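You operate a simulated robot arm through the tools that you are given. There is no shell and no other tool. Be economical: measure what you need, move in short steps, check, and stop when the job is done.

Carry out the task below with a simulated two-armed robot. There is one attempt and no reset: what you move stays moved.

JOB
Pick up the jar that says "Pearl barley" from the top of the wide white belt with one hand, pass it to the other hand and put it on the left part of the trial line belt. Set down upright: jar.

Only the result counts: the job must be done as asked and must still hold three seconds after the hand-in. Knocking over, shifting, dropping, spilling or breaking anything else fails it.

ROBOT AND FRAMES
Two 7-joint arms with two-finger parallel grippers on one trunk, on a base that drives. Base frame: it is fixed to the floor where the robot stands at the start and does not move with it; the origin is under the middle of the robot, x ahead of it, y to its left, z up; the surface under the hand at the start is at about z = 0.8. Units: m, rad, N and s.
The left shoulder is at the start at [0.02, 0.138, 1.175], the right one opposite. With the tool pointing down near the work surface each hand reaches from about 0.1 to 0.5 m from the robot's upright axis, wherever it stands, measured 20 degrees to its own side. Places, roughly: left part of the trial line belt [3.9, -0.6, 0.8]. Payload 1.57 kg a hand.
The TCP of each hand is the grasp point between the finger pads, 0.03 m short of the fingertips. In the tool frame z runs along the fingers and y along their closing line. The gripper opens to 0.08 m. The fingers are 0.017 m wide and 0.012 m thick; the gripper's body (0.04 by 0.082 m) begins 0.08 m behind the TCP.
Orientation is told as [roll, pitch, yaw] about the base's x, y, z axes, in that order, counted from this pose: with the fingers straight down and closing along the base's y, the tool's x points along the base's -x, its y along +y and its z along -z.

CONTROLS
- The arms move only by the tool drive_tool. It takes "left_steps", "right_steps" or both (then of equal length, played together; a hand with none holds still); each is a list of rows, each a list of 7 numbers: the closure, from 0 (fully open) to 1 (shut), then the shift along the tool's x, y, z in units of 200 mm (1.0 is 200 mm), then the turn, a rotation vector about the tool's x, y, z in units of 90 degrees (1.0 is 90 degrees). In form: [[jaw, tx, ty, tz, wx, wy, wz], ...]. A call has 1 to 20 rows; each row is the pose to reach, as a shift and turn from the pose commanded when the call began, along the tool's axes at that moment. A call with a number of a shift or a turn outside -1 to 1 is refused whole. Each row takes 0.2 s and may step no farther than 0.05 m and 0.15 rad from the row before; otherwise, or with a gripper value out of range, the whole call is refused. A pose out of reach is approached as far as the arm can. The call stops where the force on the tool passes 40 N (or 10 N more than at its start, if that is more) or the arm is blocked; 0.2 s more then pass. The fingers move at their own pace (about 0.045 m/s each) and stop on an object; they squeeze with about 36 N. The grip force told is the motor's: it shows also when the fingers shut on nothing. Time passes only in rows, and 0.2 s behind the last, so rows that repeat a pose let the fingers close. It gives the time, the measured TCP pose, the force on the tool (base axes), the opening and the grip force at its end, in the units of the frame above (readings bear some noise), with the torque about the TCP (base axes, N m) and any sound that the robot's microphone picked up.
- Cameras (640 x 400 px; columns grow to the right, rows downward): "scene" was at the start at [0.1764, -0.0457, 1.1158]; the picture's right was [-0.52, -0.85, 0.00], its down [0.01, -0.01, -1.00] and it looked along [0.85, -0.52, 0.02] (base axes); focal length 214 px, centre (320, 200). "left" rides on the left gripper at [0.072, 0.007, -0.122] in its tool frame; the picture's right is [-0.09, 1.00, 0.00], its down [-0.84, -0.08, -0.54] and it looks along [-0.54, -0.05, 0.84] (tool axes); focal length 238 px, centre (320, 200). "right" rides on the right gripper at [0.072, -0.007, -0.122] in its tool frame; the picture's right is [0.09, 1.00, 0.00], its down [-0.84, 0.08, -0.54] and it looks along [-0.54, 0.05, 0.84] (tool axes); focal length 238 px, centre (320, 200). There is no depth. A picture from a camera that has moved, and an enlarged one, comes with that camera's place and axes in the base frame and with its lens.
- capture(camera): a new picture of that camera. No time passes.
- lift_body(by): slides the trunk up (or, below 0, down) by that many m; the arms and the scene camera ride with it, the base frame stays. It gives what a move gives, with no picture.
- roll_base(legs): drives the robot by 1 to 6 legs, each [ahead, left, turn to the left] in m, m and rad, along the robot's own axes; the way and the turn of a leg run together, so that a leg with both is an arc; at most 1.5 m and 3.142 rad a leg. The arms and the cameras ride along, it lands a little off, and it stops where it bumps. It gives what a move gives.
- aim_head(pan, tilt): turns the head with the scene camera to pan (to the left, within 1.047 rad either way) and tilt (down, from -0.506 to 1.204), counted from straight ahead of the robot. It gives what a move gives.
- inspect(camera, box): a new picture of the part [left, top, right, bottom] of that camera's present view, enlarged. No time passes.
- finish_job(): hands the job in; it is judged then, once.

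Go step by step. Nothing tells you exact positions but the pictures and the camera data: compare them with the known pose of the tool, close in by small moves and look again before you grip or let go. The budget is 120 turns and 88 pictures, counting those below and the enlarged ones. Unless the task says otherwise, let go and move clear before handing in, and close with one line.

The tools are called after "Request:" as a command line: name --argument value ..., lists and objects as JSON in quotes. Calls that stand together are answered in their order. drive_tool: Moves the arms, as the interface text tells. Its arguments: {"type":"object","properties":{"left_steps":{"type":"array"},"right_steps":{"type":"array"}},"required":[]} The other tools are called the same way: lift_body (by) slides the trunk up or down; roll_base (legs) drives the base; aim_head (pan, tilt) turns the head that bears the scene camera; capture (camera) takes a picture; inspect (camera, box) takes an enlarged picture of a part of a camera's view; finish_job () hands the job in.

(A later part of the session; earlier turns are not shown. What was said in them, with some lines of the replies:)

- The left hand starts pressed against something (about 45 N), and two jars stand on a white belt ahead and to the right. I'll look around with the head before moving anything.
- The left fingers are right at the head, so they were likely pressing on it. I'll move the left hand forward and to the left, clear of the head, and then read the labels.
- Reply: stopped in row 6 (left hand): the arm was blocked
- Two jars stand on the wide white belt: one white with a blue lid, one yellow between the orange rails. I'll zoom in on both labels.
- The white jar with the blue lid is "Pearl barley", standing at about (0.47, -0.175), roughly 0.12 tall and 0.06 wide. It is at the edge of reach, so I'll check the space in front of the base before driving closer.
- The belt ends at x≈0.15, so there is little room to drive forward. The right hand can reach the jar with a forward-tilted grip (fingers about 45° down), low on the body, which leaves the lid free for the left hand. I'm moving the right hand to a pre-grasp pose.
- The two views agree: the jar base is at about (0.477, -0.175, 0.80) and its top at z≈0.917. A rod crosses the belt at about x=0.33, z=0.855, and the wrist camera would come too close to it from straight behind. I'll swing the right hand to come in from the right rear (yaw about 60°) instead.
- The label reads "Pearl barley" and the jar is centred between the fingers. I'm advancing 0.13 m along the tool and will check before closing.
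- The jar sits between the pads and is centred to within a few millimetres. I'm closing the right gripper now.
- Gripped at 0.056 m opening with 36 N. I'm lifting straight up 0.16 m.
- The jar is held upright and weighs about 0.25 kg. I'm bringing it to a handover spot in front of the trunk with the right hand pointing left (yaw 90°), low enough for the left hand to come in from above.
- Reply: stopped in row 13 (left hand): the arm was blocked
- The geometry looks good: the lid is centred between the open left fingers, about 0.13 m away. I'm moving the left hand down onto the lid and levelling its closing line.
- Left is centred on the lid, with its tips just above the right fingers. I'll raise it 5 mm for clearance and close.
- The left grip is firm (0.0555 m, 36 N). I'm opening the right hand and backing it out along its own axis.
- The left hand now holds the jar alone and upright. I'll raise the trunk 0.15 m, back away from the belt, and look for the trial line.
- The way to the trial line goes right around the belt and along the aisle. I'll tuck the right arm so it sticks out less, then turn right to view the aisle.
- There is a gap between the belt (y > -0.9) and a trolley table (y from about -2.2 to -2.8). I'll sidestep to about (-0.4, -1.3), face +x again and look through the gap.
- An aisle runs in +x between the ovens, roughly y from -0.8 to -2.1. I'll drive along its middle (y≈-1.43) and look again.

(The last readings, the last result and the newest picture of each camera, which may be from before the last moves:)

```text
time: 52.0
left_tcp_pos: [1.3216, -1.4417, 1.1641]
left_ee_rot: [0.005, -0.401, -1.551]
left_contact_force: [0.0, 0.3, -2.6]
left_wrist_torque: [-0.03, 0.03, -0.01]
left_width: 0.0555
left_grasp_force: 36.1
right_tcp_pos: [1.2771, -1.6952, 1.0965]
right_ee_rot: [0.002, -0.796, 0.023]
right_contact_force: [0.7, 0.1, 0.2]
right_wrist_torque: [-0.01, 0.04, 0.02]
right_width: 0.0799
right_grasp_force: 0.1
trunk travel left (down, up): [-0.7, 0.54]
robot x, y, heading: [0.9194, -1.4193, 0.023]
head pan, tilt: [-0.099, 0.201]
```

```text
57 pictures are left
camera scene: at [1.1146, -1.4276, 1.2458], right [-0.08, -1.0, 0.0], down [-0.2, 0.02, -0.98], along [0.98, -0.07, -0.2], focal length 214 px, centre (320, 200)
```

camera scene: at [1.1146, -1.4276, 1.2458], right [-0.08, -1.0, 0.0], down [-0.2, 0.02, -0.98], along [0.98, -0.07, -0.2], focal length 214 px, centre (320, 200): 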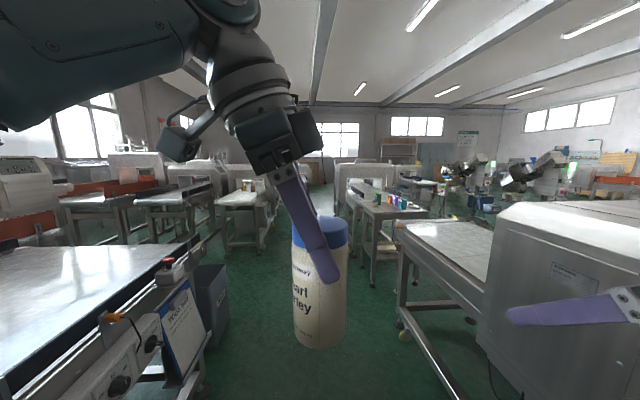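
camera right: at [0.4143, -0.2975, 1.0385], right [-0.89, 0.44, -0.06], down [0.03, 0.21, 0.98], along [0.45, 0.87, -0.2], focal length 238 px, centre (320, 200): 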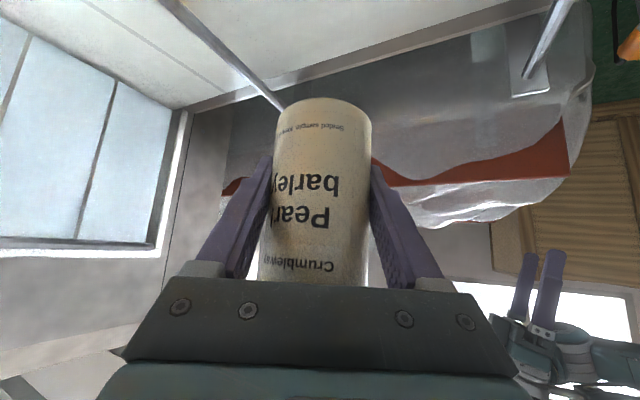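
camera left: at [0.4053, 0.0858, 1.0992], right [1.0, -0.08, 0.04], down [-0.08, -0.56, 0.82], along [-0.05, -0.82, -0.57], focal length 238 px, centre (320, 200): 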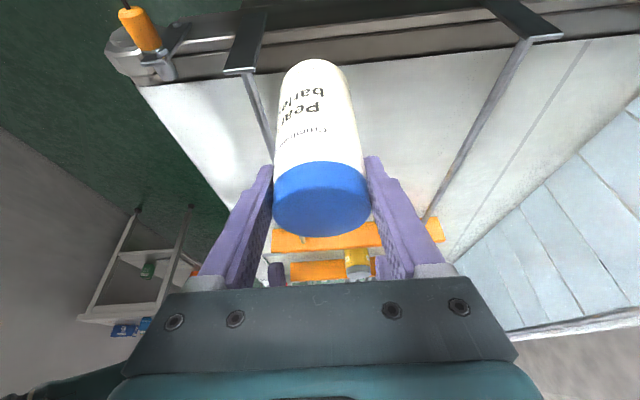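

Several lines are ahead. The trial line should appear around column 240, row 195, so I'll zoom in there.

Request:
inspect --camera "scene" --box '[120, 130, 310, 260]'

Request:
aim_head --pan 0.5 --tilt 0.25

Request:
capture --camera "scene"

```text
3.08 times, centred on (215, 195) of scene
camera zoom: at [1.1146, -1.4276, 1.2458], right [-0.08, -1.0, 0.0], down [-0.2, 0.02, -0.98], along [0.98, -0.07, -0.2], focal length 660 px, centre (643, 215)
```

zoom: 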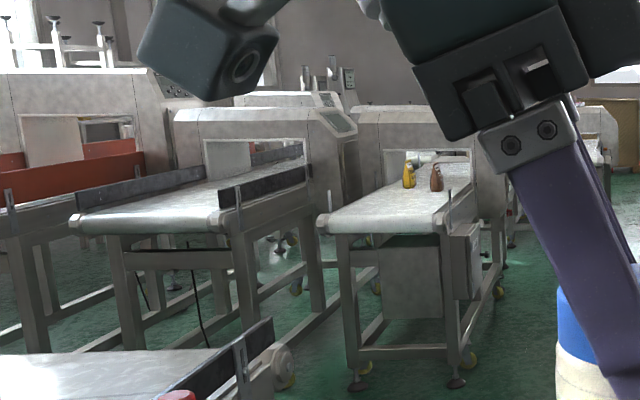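

```text
time: 53.0
left_tcp_pos: [1.3217, -1.4408, 1.1643]
left_ee_rot: [0.004, -0.399, -1.549]
left_contact_force: [-0.5, 0.1, -2.9]
left_wrist_torque: [0.03, 0.01, 0.02]
left_width: 0.0554
left_grasp_force: 35.6
right_tcp_pos: [1.2761, -1.6957, 1.0966]
right_ee_rot: [0.001, -0.796, 0.022]
right_contact_force: [1.0, 0.0, -0.7]
right_wrist_torque: [0.03, -0.04, -0.05]
right_width: 0.0801
right_grasp_force: 0.0
trunk travel left (down, up): [-0.7, 0.54]
robot x, y, heading: [0.9272, -1.4252, 0.024]
head pan, tilt: [0.499, 0.25]
```

```text
55 pictures are left
camera scene: at [1.1027, -1.3739, 1.2412], right [0.5, -0.87, 0.0], down [-0.21, -0.12, -0.97], along [0.84, 0.48, -0.25], focal length 214 px, centre (320, 200)
```

scene: 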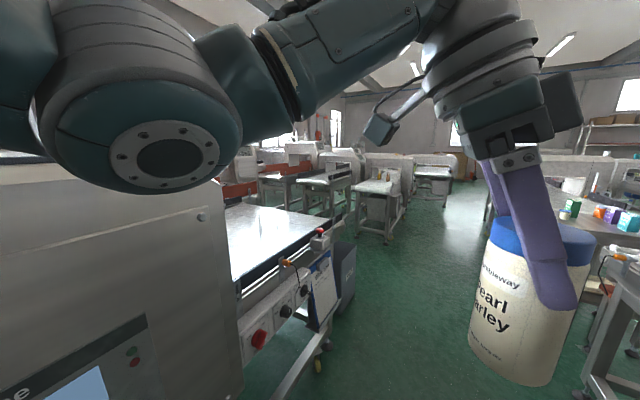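

A narrow belt with small bottles on it lies at about x from 3.2 onwards, y from -0.57 to -0.95. That matches the trial line place, so I'm driving closer to identify it.

Request:
roll_base --legs '[[1.3, -0.08, 0]]'

Request:
aim_head --pan 0.35 --tilt 0.25

Request:
capture --camera "scene"

```text
time: 59.5
left_tcp_pos: [2.6277, -1.5016, 1.1637]
left_ee_rot: [0.004, -0.398, -1.559]
left_contact_force: [0.0, 0.1, -2.2]
left_wrist_torque: [-0.02, -0.02, 0.0]
left_width: 0.0556
left_grasp_force: 36.2
right_tcp_pos: [2.5799, -1.7556, 1.0964]
right_ee_rot: [0.0, -0.795, 0.014]
right_contact_force: [-0.2, -0.9, -0.8]
right_wrist_torque: [-0.01, 0.02, 0.01]
right_width: 0.0798
right_grasp_force: 0.0
trunk travel left (down, up): [-0.7, 0.54]
robot x, y, heading: [2.2253, -1.4809, 0.012]
head pan, tilt: [0.499, 0.25]
```

```text
time: 60.2
left_tcp_pos: [2.6269, -1.5019, 1.1637]
left_ee_rot: [0.005, -0.399, -1.56]
left_contact_force: [0.1, 0.0, -2.3]
left_wrist_torque: [-0.01, 0.0, -0.01]
left_width: 0.0555
left_grasp_force: 36.1
right_tcp_pos: [2.5797, -1.7552, 1.0958]
right_ee_rot: [0.002, -0.795, 0.013]
right_contact_force: [0.2, 0.0, -0.3]
right_wrist_torque: [0.04, 0.0, 0.04]
right_width: 0.0801
right_grasp_force: 0.1
trunk travel left (down, up): [-0.7, 0.54]
robot x, y, heading: [2.2297, -1.4781, 0.015]
head pan, tilt: [0.351, 0.25]
```

```text
54 pictures are left
camera scene: at [2.4148, -1.4453, 1.2412], right [0.36, -0.93, 0.0], down [-0.23, -0.09, -0.97], along [0.91, 0.35, -0.25], focal length 214 px, centre (320, 200)
```

scene: 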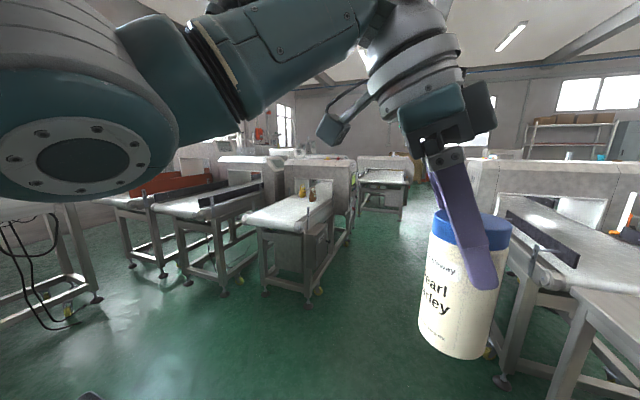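

Request:
inspect --camera "scene" --box '[200, 140, 380, 252]'

```text
3.56 times, centred on (290, 196) of scene
camera zoom: at [2.4148, -1.4453, 1.2412], right [0.36, -0.93, 0.0], down [-0.23, -0.09, -0.97], along [0.91, 0.35, -0.25], focal length 763 px, centre (427, 214)
```

zoom: 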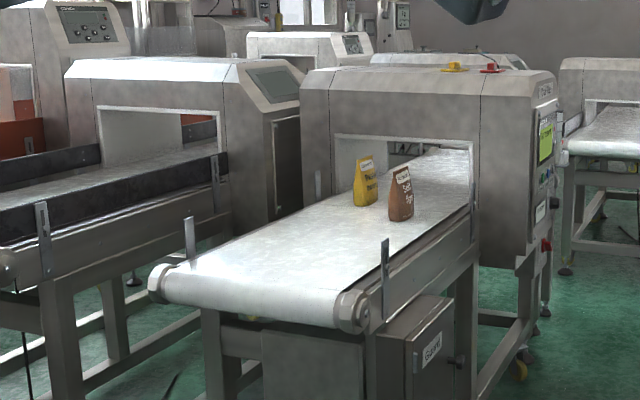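

The belt's near end is at x≈3.4, y from -0.60 to -0.93, with a yellow bag at about (4.05, -0.66) and a brown one at about (3.95, -0.79). I'll drive ahead to x≈2.95, check the left side, and then slide left to face the belt's near end.

Request:
roll_base --legs '[[0.7, -0.02, 0]]'

Request:
aim_head --pan 0.75 --tilt 0.5

Request:
capture --camera "scene"

```text
time: 64.1
left_tcp_pos: [3.3301, -1.5189, 1.1623]
left_ee_rot: [0.003, -0.399, -1.566]
left_contact_force: [-0.2, 0.0, -2.5]
left_wrist_torque: [0.02, -0.02, 0.0]
left_width: 0.0554
left_grasp_force: 36.0
right_tcp_pos: [3.2796, -1.7714, 1.0965]
right_ee_rot: [0.002, -0.796, 0.004]
right_contact_force: [0.3, 0.0, -0.3]
right_wrist_torque: [-0.02, 0.01, -0.02]
right_width: 0.08
right_grasp_force: 0.2
trunk travel left (down, up): [-0.7, 0.54]
robot x, y, heading: [2.9286, -1.4957, 0.004]
head pan, tilt: [0.351, 0.25]
```

```text
time: 64.9
left_tcp_pos: [3.3286, -1.519, 1.165]
left_ee_rot: [0.005, -0.399, -1.565]
left_contact_force: [-0.8, 0.0, -3.4]
left_wrist_torque: [0.02, 0.04, 0.04]
left_width: 0.0555
left_grasp_force: 35.9
right_tcp_pos: [3.281, -1.7723, 1.0956]
right_ee_rot: [0.003, -0.796, 0.005]
right_contact_force: [-0.5, -0.1, 0.8]
right_wrist_torque: [0.0, 0.0, 0.01]
right_width: 0.0801
right_grasp_force: 0.1
trunk travel left (down, up): [-0.7, 0.54]
robot x, y, heading: [2.9339, -1.4966, 0.006]
head pan, tilt: [0.75, 0.499]
```

```text
52 pictures are left
camera scene: at [3.0965, -1.4307, 1.2181], right [0.69, -0.73, 0.0], down [-0.35, -0.33, -0.88], along [0.64, 0.6, -0.48], focal length 214 px, centre (320, 200)
```

scene: 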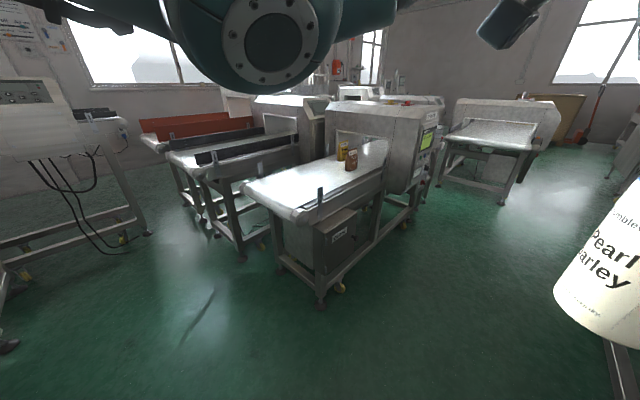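

Comparing views, the belt surface looks lower than 0.8 (about 0.72), with the near end at x≈3.6 and y from -0.45 to -0.84. The floor is clear, so I'm sliding left to face the belt end and measuring again.

Request:
roll_base --legs '[[0.1, 0.79, 0]]'

Request:
aim_head --pan 0.15 --tilt 0.5

Request:
capture --camera "scene"

```text
time: 69.2
left_tcp_pos: [3.422, -0.7306, 1.1633]
left_ee_rot: [0.003, -0.398, -1.56]
left_contact_force: [-0.2, -0.2, -2.9]
left_wrist_torque: [0.03, 0.05, 0.0]
left_width: 0.0552
left_grasp_force: 35.6
right_tcp_pos: [3.3755, -0.9847, 1.0962]
right_ee_rot: [0.0, -0.796, 0.011]
right_contact_force: [0.5, -0.4, 0.5]
right_wrist_torque: [-0.01, -0.03, 0.01]
right_width: 0.0797
right_grasp_force: 0.1
trunk travel left (down, up): [-0.7, 0.54]
robot x, y, heading: [3.0239, -0.7109, 0.011]
head pan, tilt: [0.75, 0.499]
```

```text
time: 70.2
left_tcp_pos: [3.4226, -0.7319, 1.1625]
left_ee_rot: [0.004, -0.4, -1.56]
left_contact_force: [-0.2, 0.1, -1.8]
left_wrist_torque: [0.01, -0.02, -0.03]
left_width: 0.0558
left_grasp_force: 35.9
right_tcp_pos: [3.376, -0.9844, 1.0966]
right_ee_rot: [0.004, -0.796, 0.009]
right_contact_force: [-1.5, -1.3, -0.1]
right_wrist_torque: [-0.01, -0.02, 0.02]
right_width: 0.0798
right_grasp_force: 0.0
trunk travel left (down, up): [-0.7, 0.54]
robot x, y, heading: [3.0255, -0.7076, 0.011]
head pan, tilt: [0.15, 0.499]
```

```text
51 pictures are left
camera scene: at [3.2131, -0.6924, 1.2181], right [0.16, -0.99, 0.0], down [-0.47, -0.08, -0.88], along [0.87, 0.14, -0.48], focal length 214 px, centre (320, 200)
```

scene: 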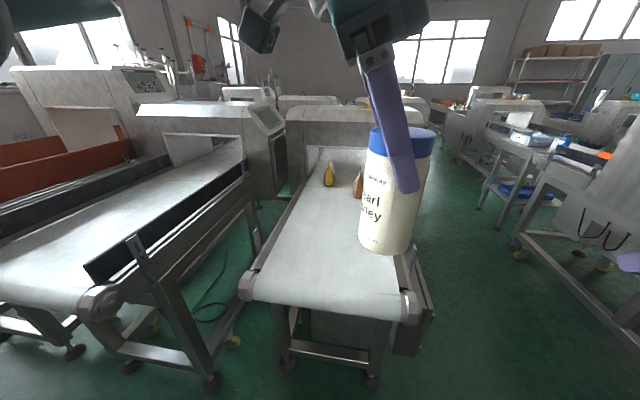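

Measured again, the surface is at z≈0.72 and the near edge at x≈3.58, so I'll aim for about (3.9, -0.56). I'm swinging the left hand to point forward over its own side, with the jar staying upright, and raising the right hand out of the way.

Request:
drive_tool --left_steps '[[1, 0.071, 0.024, -0.03, -0.035, 0, -0.083], [1, 0.142, 0.047, -0.06, -0.07, 0, -0.166], [1, 0.213, 0.071, -0.09, -0.105, 0, -0.25], [1, 0.284, 0.095, -0.12, -0.14, 0, -0.333], [1, 0.355, 0.118, -0.15, -0.175, 0, -0.416], [1, 0.425, 0.142, -0.179, -0.211, 0, -0.499], [1, 0.496, 0.165, -0.209, -0.246, 0, -0.582], [1, 0.567, 0.189, -0.239, -0.281, 0, -0.665], [1, 0.638, 0.213, -0.269, -0.316, 0, -0.749], [1, 0.709, 0.236, -0.299, -0.351, 0, -0.832], [1, 0.78, 0.26, -0.329, -0.386, 0, -0.915]]' --right_steps '[[0, -0.039, -0.036, -0.038, 0, 0, 0], [0, -0.078, -0.073, -0.076, 0, 0, 0], [0, -0.117, -0.109, -0.114, 0, 0, 0], [0, -0.156, -0.145, -0.152, 0, 0, 0], [0, -0.195, -0.182, -0.19, 0, 0, 0], [0, -0.234, -0.218, -0.229, 0, 0, 0], [0, -0.273, -0.255, -0.267, 0, 0, 0], [0, -0.312, -0.291, -0.305, 0, 0, 0], [0, -0.351, -0.327, -0.343, 0, 0, 0], [0, -0.39, -0.364, -0.381, 0, 0, 0], [0, -0.429, -0.4, -0.419, 0, 0, 0]]'

Request:
capture --camera "scene"

Request:
capture --camera "left"

```text
time: 72.6
left_tcp_pos: [3.473, -0.5618, 1.1638]
left_ee_rot: [0.003, -0.404, 0.004]
left_contact_force: [0.4, -0.3, -3.1]
left_wrist_torque: [-0.01, 0.01, 0.0]
left_width: 0.0556
left_grasp_force: 36.0
right_tcp_pos: [3.3757, -1.0652, 1.2166]
right_ee_rot: [0.001, -0.796, 0.011]
right_contact_force: [0.1, 0.6, -1.1]
right_wrist_torque: [-0.04, 0.02, -0.02]
right_width: 0.0798
right_grasp_force: 0.1
trunk travel left (down, up): [-0.7, 0.54]
robot x, y, heading: [3.0246, -0.7105, 0.013]
head pan, tilt: [0.15, 0.499]
```

```text
50 pictures are left
camera scene: at [3.2131, -0.6926, 1.2181], right [0.16, -0.99, 0.0], down [-0.47, -0.08, -0.88], along [0.87, 0.14, -0.48], focal length 214 px, centre (320, 200)
```

scene: 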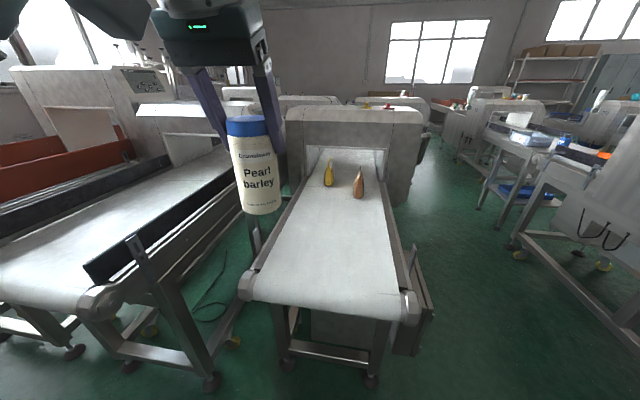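

```text
49 pictures are left
camera left: at [3.3585, -0.5574, 1.2489], right [0.08, 1.0, 0.04], down [0.56, -0.08, 0.83], along [0.83, -0.05, -0.56], focal length 238 px, centre (320, 200)
```

left: 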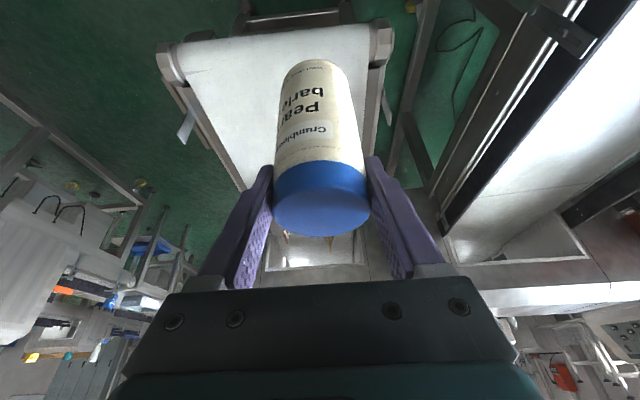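

The left camera agrees (surface z≈0.72, near edge x≈3.57). I'm driving ahead 0.36 m so the jar hangs over the belt.

Request:
roll_base --legs '[[0.2, 0, -0.012], [0.16, 0, 0]]'

Request:
capture --camera "scene"

Request:
capture --camera "left"

```text
time: 75.2
left_tcp_pos: [3.8327, -0.5688, 1.1641]
left_ee_rot: [0.003, -0.403, -0.011]
left_contact_force: [0.8, -0.2, -2.6]
left_wrist_torque: [-0.01, 0.01, 0.01]
left_width: 0.0555
left_grasp_force: 36.0
right_tcp_pos: [3.7309, -1.0699, 1.2167]
right_ee_rot: [0.003, -0.795, -0.001]
right_contact_force: [0.5, 0.6, 0.4]
right_wrist_torque: [0.03, -0.01, 0.02]
right_width: 0.08
right_grasp_force: 0.1
trunk travel left (down, up): [-0.7, 0.54]
robot x, y, heading: [3.3829, -0.7077, 0.001]
head pan, tilt: [0.15, 0.499]
```

```text
48 pictures are left
camera scene: at [3.5727, -0.6942, 1.2181], right [0.15, -0.99, 0.0], down [-0.47, -0.07, -0.88], along [0.87, 0.13, -0.48], focal length 214 px, centre (320, 200)
```

scene: 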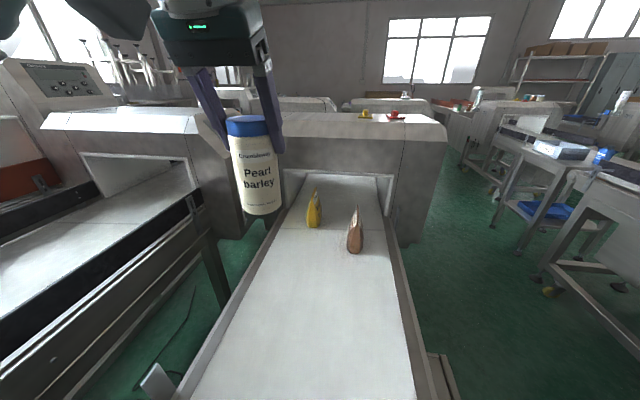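

```text
47 pictures are left
camera left: at [3.7198, -0.561, 1.2489], right [0.1, 0.99, 0.04], down [0.56, -0.09, 0.83], along [0.82, -0.06, -0.56], focal length 238 px, centre (320, 200)
```

left: 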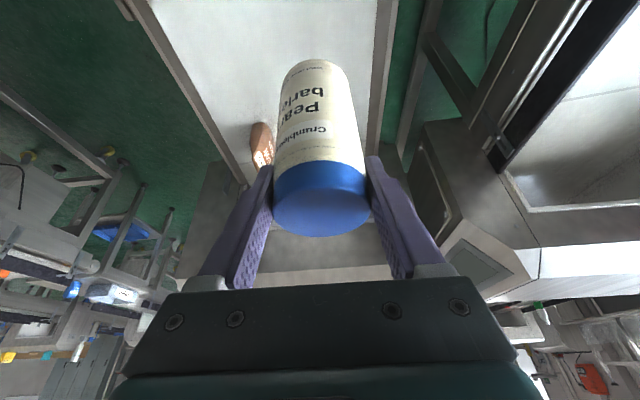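

The jar hangs above the left half of the belt (belt y from -0.45 to -0.87), well clear of the bags. I'll lower the trunk 0.12 m and check the left elbow against the neighbouring line's rail.

Request:
lift_body --by -0.12

Request:
aim_head --pan 0.9 --tilt 0.4

Request:
capture --camera "scene"

```text
time: 76.7
left_tcp_pos: [3.8327, -0.5681, 1.0443]
left_ee_rot: [0.004, -0.402, -0.012]
left_contact_force: [0.6, 0.3, -3.2]
left_wrist_torque: [-0.04, -0.01, -0.02]
left_width: 0.0553
left_grasp_force: 36.4
right_tcp_pos: [3.7305, -1.0687, 1.0964]
right_ee_rot: [0.001, -0.797, -0.003]
right_contact_force: [-0.2, 0.1, -0.4]
right_wrist_torque: [0.01, -0.01, 0.0]
right_width: 0.0802
right_grasp_force: 0.1
trunk travel left (down, up): [-0.58, 0.66]
robot x, y, heading: [3.3847, -0.707, 0.002]
head pan, tilt: [0.15, 0.499]
```

```text
time: 77.8
left_tcp_pos: [3.8335, -0.5678, 1.0444]
left_ee_rot: [0.001, -0.402, -0.012]
left_contact_force: [-0.2, -0.5, -2.7]
left_wrist_torque: [-0.01, 0.01, 0.03]
left_width: 0.0555
left_grasp_force: 36.3
right_tcp_pos: [3.7309, -1.069, 1.0972]
right_ee_rot: [0.002, -0.796, -0.001]
right_contact_force: [-0.7, -0.1, 0.2]
right_wrist_torque: [0.04, -0.01, -0.01]
right_width: 0.0801
right_grasp_force: 0.0
trunk travel left (down, up): [-0.58, 0.66]
robot x, y, heading: [3.3809, -0.7089, 0.001]
head pan, tilt: [0.901, 0.4]
```

```text
46 pictures are left
camera scene: at [3.5404, -0.6352, 1.1072], right [0.78, -0.62, 0.0], down [-0.24, -0.3, -0.92], along [0.57, 0.72, -0.39], focal length 214 px, centre (320, 200)
```

scene: 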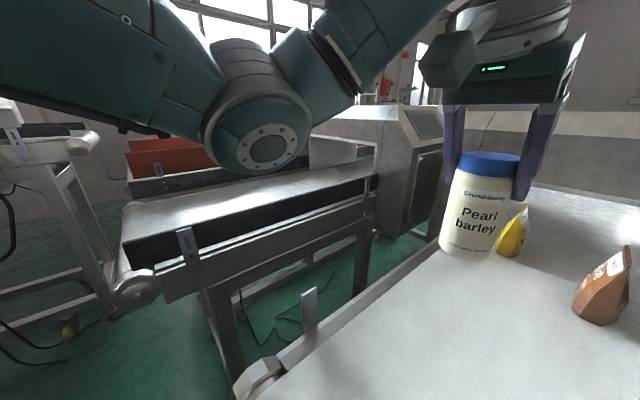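

The elbow is above the neighbouring rail. I'm lowering the jar with the arm to about 4 cm above the belt, at (3.89, -0.553).

Request:
drive_tool --left_steps '[[1, 0.013, 0.013, 0.12, 0, 0, 0], [1, 0.026, 0.026, 0.28, 0, 0, 0], [1, 0.039, 0.039, 0.44, 0, 0, 0], [1, 0.052, 0.052, 0.6, 0, 0, 0], [1, 0.065, 0.065, 0.76, 0, 0, 0], [1, 0.078, 0.078, 0.912, 0, 0, 0], [1, 0.078, 0.078, 0.912, 0, 0, 0]]'

Request:
aim_head --pan 0.35 --tilt 0.55

Request:
capture --camera "scene"

Request:
capture --camera "left"

```text
time: 79.4
left_tcp_pos: [3.89, -0.5517, 0.8699]
left_ee_rot: [0.002, -0.403, -0.015]
left_contact_force: [0.2, -0.1, -1.7]
left_wrist_torque: [-0.01, 0.01, -0.02]
left_width: 0.0554
left_grasp_force: 35.5
right_tcp_pos: [3.7307, -1.0689, 1.0959]
right_ee_rot: [0.002, -0.797, -0.003]
right_contact_force: [0.7, 0.2, -0.1]
right_wrist_torque: [0.01, -0.01, -0.01]
right_width: 0.08
right_grasp_force: 0.0
trunk travel left (down, up): [-0.58, 0.66]
robot x, y, heading: [3.3825, -0.7084, -0.001]
head pan, tilt: [0.901, 0.4]
```

```text
time: 80.4
left_tcp_pos: [3.89, -0.5521, 0.8697]
left_ee_rot: [0.001, -0.4, -0.011]
left_contact_force: [-0.4, 0.5, -2.6]
left_wrist_torque: [0.0, 0.02, 0.0]
left_width: 0.0556
left_grasp_force: 36.1
right_tcp_pos: [3.7304, -1.0677, 1.0964]
right_ee_rot: [0.001, -0.797, -0.002]
right_contact_force: [0.2, 0.5, -0.2]
right_wrist_torque: [0.02, -0.01, 0.0]
right_width: 0.0798
right_grasp_force: 0.1
trunk travel left (down, up): [-0.58, 0.66]
robot x, y, heading: [3.3816, -0.7055, -0.006]
head pan, tilt: [0.351, 0.55]
```

```text
45 pictures are left
camera scene: at [3.567, -0.6768, 1.0935], right [0.34, -0.94, 0.0], down [-0.49, -0.18, -0.85], along [0.8, 0.29, -0.52], focal length 214 px, centre (320, 200)
```

scene: 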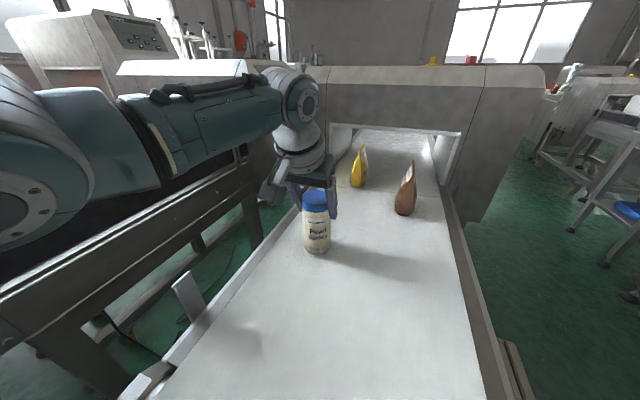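

```text
44 pictures are left
camera left: at [3.7765, -0.5447, 0.9544], right [0.1, 0.99, 0.04], down [0.56, -0.09, 0.83], along [0.82, -0.06, -0.56], focal length 238 px, centre (320, 200)
```

left: 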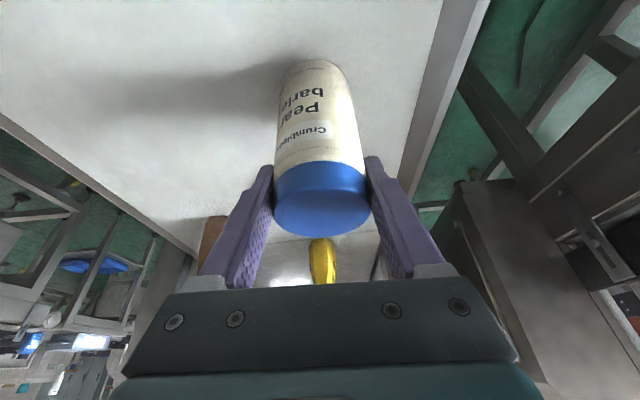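

The jar is upright over the left half of the belt. I'm descending in small steps and watching the vertical force for contact.

Request:
drive_tool --left_steps '[[1, 0.01, 0, 0.023, 0, 0, 0], [1, 0.0195, 0, 0.046, 0, 0, 0], [1, 0.029, 0, 0.069, 0, 0, 0], [1, 0.039, 0, 0.092, 0, 0, 0]]'

Request:
inspect --camera "scene" --box '[270, 180, 370, 270]'

```text
time: 81.4
left_tcp_pos: [3.8983, -0.5519, 0.8567]
left_ee_rot: [0.003, -0.419, -0.016]
left_contact_force: [-1.8, -0.8, 39.2]
left_wrist_torque: [0.31, -0.1, -0.06]
left_width: 0.0555
left_grasp_force: 36.2
right_tcp_pos: [3.7335, -1.0679, 1.0979]
right_ee_rot: [0.003, -0.799, -0.003]
right_contact_force: [1.0, -0.1, 0.4]
right_wrist_torque: [0.01, 0.05, 0.0]
right_width: 0.0803
right_grasp_force: 0.0
trunk travel left (down, up): [-0.58, 0.66]
robot x, y, heading: [3.3838, -0.7064, -0.004]
head pan, tilt: [0.351, 0.55]
```

```text
4.44 times, centred on (320, 225) of scene
camera zoom: at [3.5703, -0.676, 1.0944], right [0.34, -0.94, 0.0], down [-0.49, -0.18, -0.85], along [0.8, 0.29, -0.52], focal length 953 px, centre (320, 89)
```

zoom: 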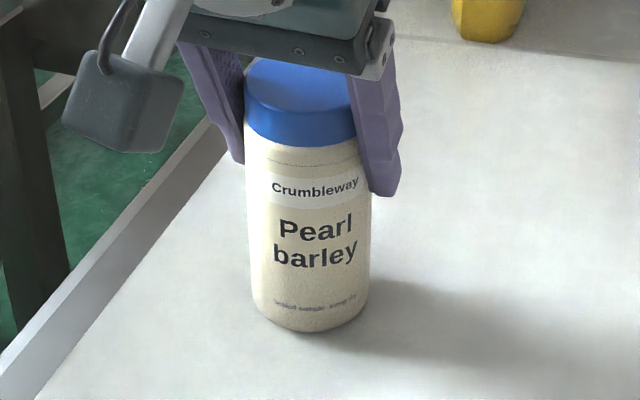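

The jar is on the belt, since contact came at about 39 N. I'll ease up a few millimetres to take the pressure off before releasing.

Request:
drive_tool --left_steps '[[1, -0.006, 0, -0.014, 0, 0, 0], [1, -0.012, 0, -0.028, 0, 0, 0], [1, -0.012, 0, -0.028, 0, 0, 0]]'

```text
time: 82.2
left_tcp_pos: [3.8925, -0.552, 0.8575]
left_ee_rot: [0.004, -0.404, -0.011]
left_contact_force: [6.3, 1.1, 7.2]
left_wrist_torque: [0.08, -0.85, -0.03]
left_width: 0.0555
left_grasp_force: 35.8
right_tcp_pos: [3.7321, -1.0685, 1.0972]
right_ee_rot: [0.004, -0.796, -0.002]
right_contact_force: [-0.4, -0.1, 0.7]
right_wrist_torque: [0.03, 0.03, -0.01]
right_width: 0.0797
right_grasp_force: 0.1
trunk travel left (down, up): [-0.58, 0.66]
robot x, y, heading: [3.386, -0.707, -0.005]
head pan, tilt: [0.351, 0.55]
```

Only a light residual force remains and the tool is back at its original tilt, so the jar stands flat. I'm opening the left hand gradually and holding still.

Request:
drive_tool --left_steps '[[0.25, 0, 0, 0, 0, 0, 0], [0.15, 0, 0, 0, 0, 0, 0], [0, 0, 0, 0, 0, 0, 0], [0, 0, 0, 0, 0, 0, 0], [0, 0, 0, 0, 0, 0, 0]]'

Request:
capture --camera "left"

Request:
inspect --camera "scene" --box '[270, 180, 370, 270]'

```text
time: 83.4
left_tcp_pos: [3.8909, -0.5525, 0.856]
left_ee_rot: [0.001, -0.403, -0.012]
left_contact_force: [0.2, -0.5, 0.5]
left_wrist_torque: [0.0, 0.0, -0.03]
left_width: 0.0799
left_grasp_force: 0.0
right_tcp_pos: [3.7316, -1.0686, 1.097]
right_ee_rot: [0.001, -0.798, -0.002]
right_contact_force: [0.0, 1.2, 0.3]
right_wrist_torque: [-0.01, -0.01, 0.03]
right_width: 0.0801
right_grasp_force: 0.1
trunk travel left (down, up): [-0.58, 0.66]
robot x, y, heading: [3.3836, -0.7042, -0.001]
head pan, tilt: [0.351, 0.55]
```

```text
42 pictures are left
camera left: at [3.7775, -0.5457, 0.941], right [0.1, 0.99, 0.04], down [0.56, -0.09, 0.83], along [0.82, -0.06, -0.56], focal length 238 px, centre (320, 200)
```

left: 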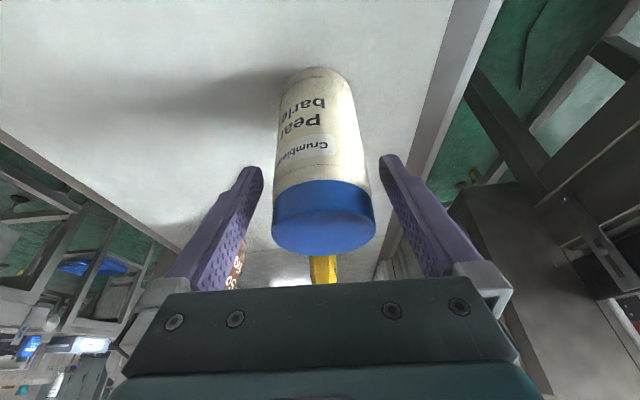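

```text
4.44 times, centred on (320, 225) of scene
camera zoom: at [3.5672, -0.6769, 1.0935], right [0.34, -0.94, 0.0], down [-0.49, -0.18, -0.85], along [0.8, 0.29, -0.52], focal length 953 px, centre (320, 89)
```

zoom: 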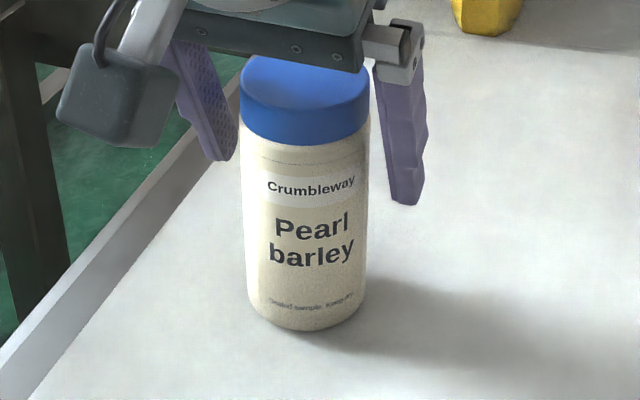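

The jar stands upright and free. I'm backing the left hand out along its axis.

Request:
drive_tool --left_steps '[[0, 0, 0, -0.08, 0, 0, 0], [0, 0, 0, -0.2, 0, 0, 0], [0, 0, 0, -0.35, 0, 0, 0], [0, 0, 0, -0.5, 0, 0, 0], [0, 0, 0, -0.65, 0, 0, 0], [0, 0, 0, -0.8, 0, 0, 0]]'

Request:
capture --camera "scene"

Request:
capture --camera "left"

```text
time: 84.8
left_tcp_pos: [3.8283, -0.5505, 1.0022]
left_ee_rot: [0.003, -0.404, -0.012]
left_contact_force: [-0.7, -0.7, -0.4]
left_wrist_torque: [0.0, -0.01, 0.05]
left_width: 0.0799
left_grasp_force: 0.0
right_tcp_pos: [3.7305, -1.0695, 1.096]
right_ee_rot: [0.0, -0.796, -0.003]
right_contact_force: [0.4, -0.1, -0.4]
right_wrist_torque: [-0.01, -0.01, -0.03]
right_width: 0.08
right_grasp_force: 0.0
trunk travel left (down, up): [-0.58, 0.66]
robot x, y, heading: [3.3842, -0.7064, -0.003]
head pan, tilt: [0.351, 0.55]
```

```text
40 pictures are left
camera scene: at [3.5673, -0.6768, 1.0935], right [0.34, -0.94, 0.0], down [-0.49, -0.18, -0.85], along [0.8, 0.29, -0.52], focal length 214 px, centre (320, 200)
```

scene: 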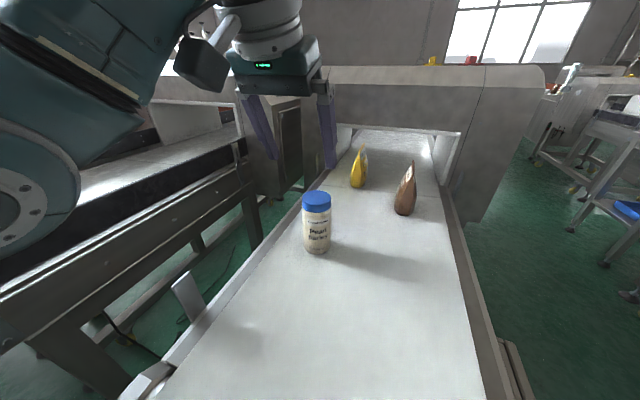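

```text
39 pictures are left
camera left: at [3.7142, -0.5442, 1.0877], right [0.1, 0.99, 0.04], down [0.56, -0.09, 0.83], along [0.83, -0.06, -0.56], focal length 238 px, centre (320, 200)
```

left: 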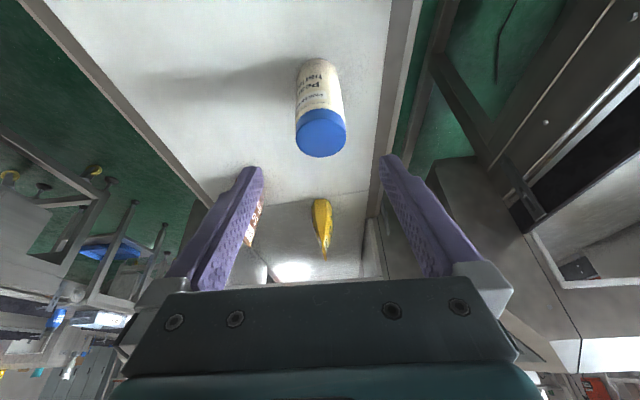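

The jar stands upright on the left half of the belt at about (3.89, -0.55), both hands are clear, and the two bags have not moved. I'm handing in.

Request:
finish_job

```text
The job is handed in.
```

I picked up the "Pearl barley" jar with the right hand, passed it to the left and set it upright on the left half of the trial line belt, at about (3.89, -0.55). I took this to be the trial line from the coordinates you gave, as I saw no sign naming it.
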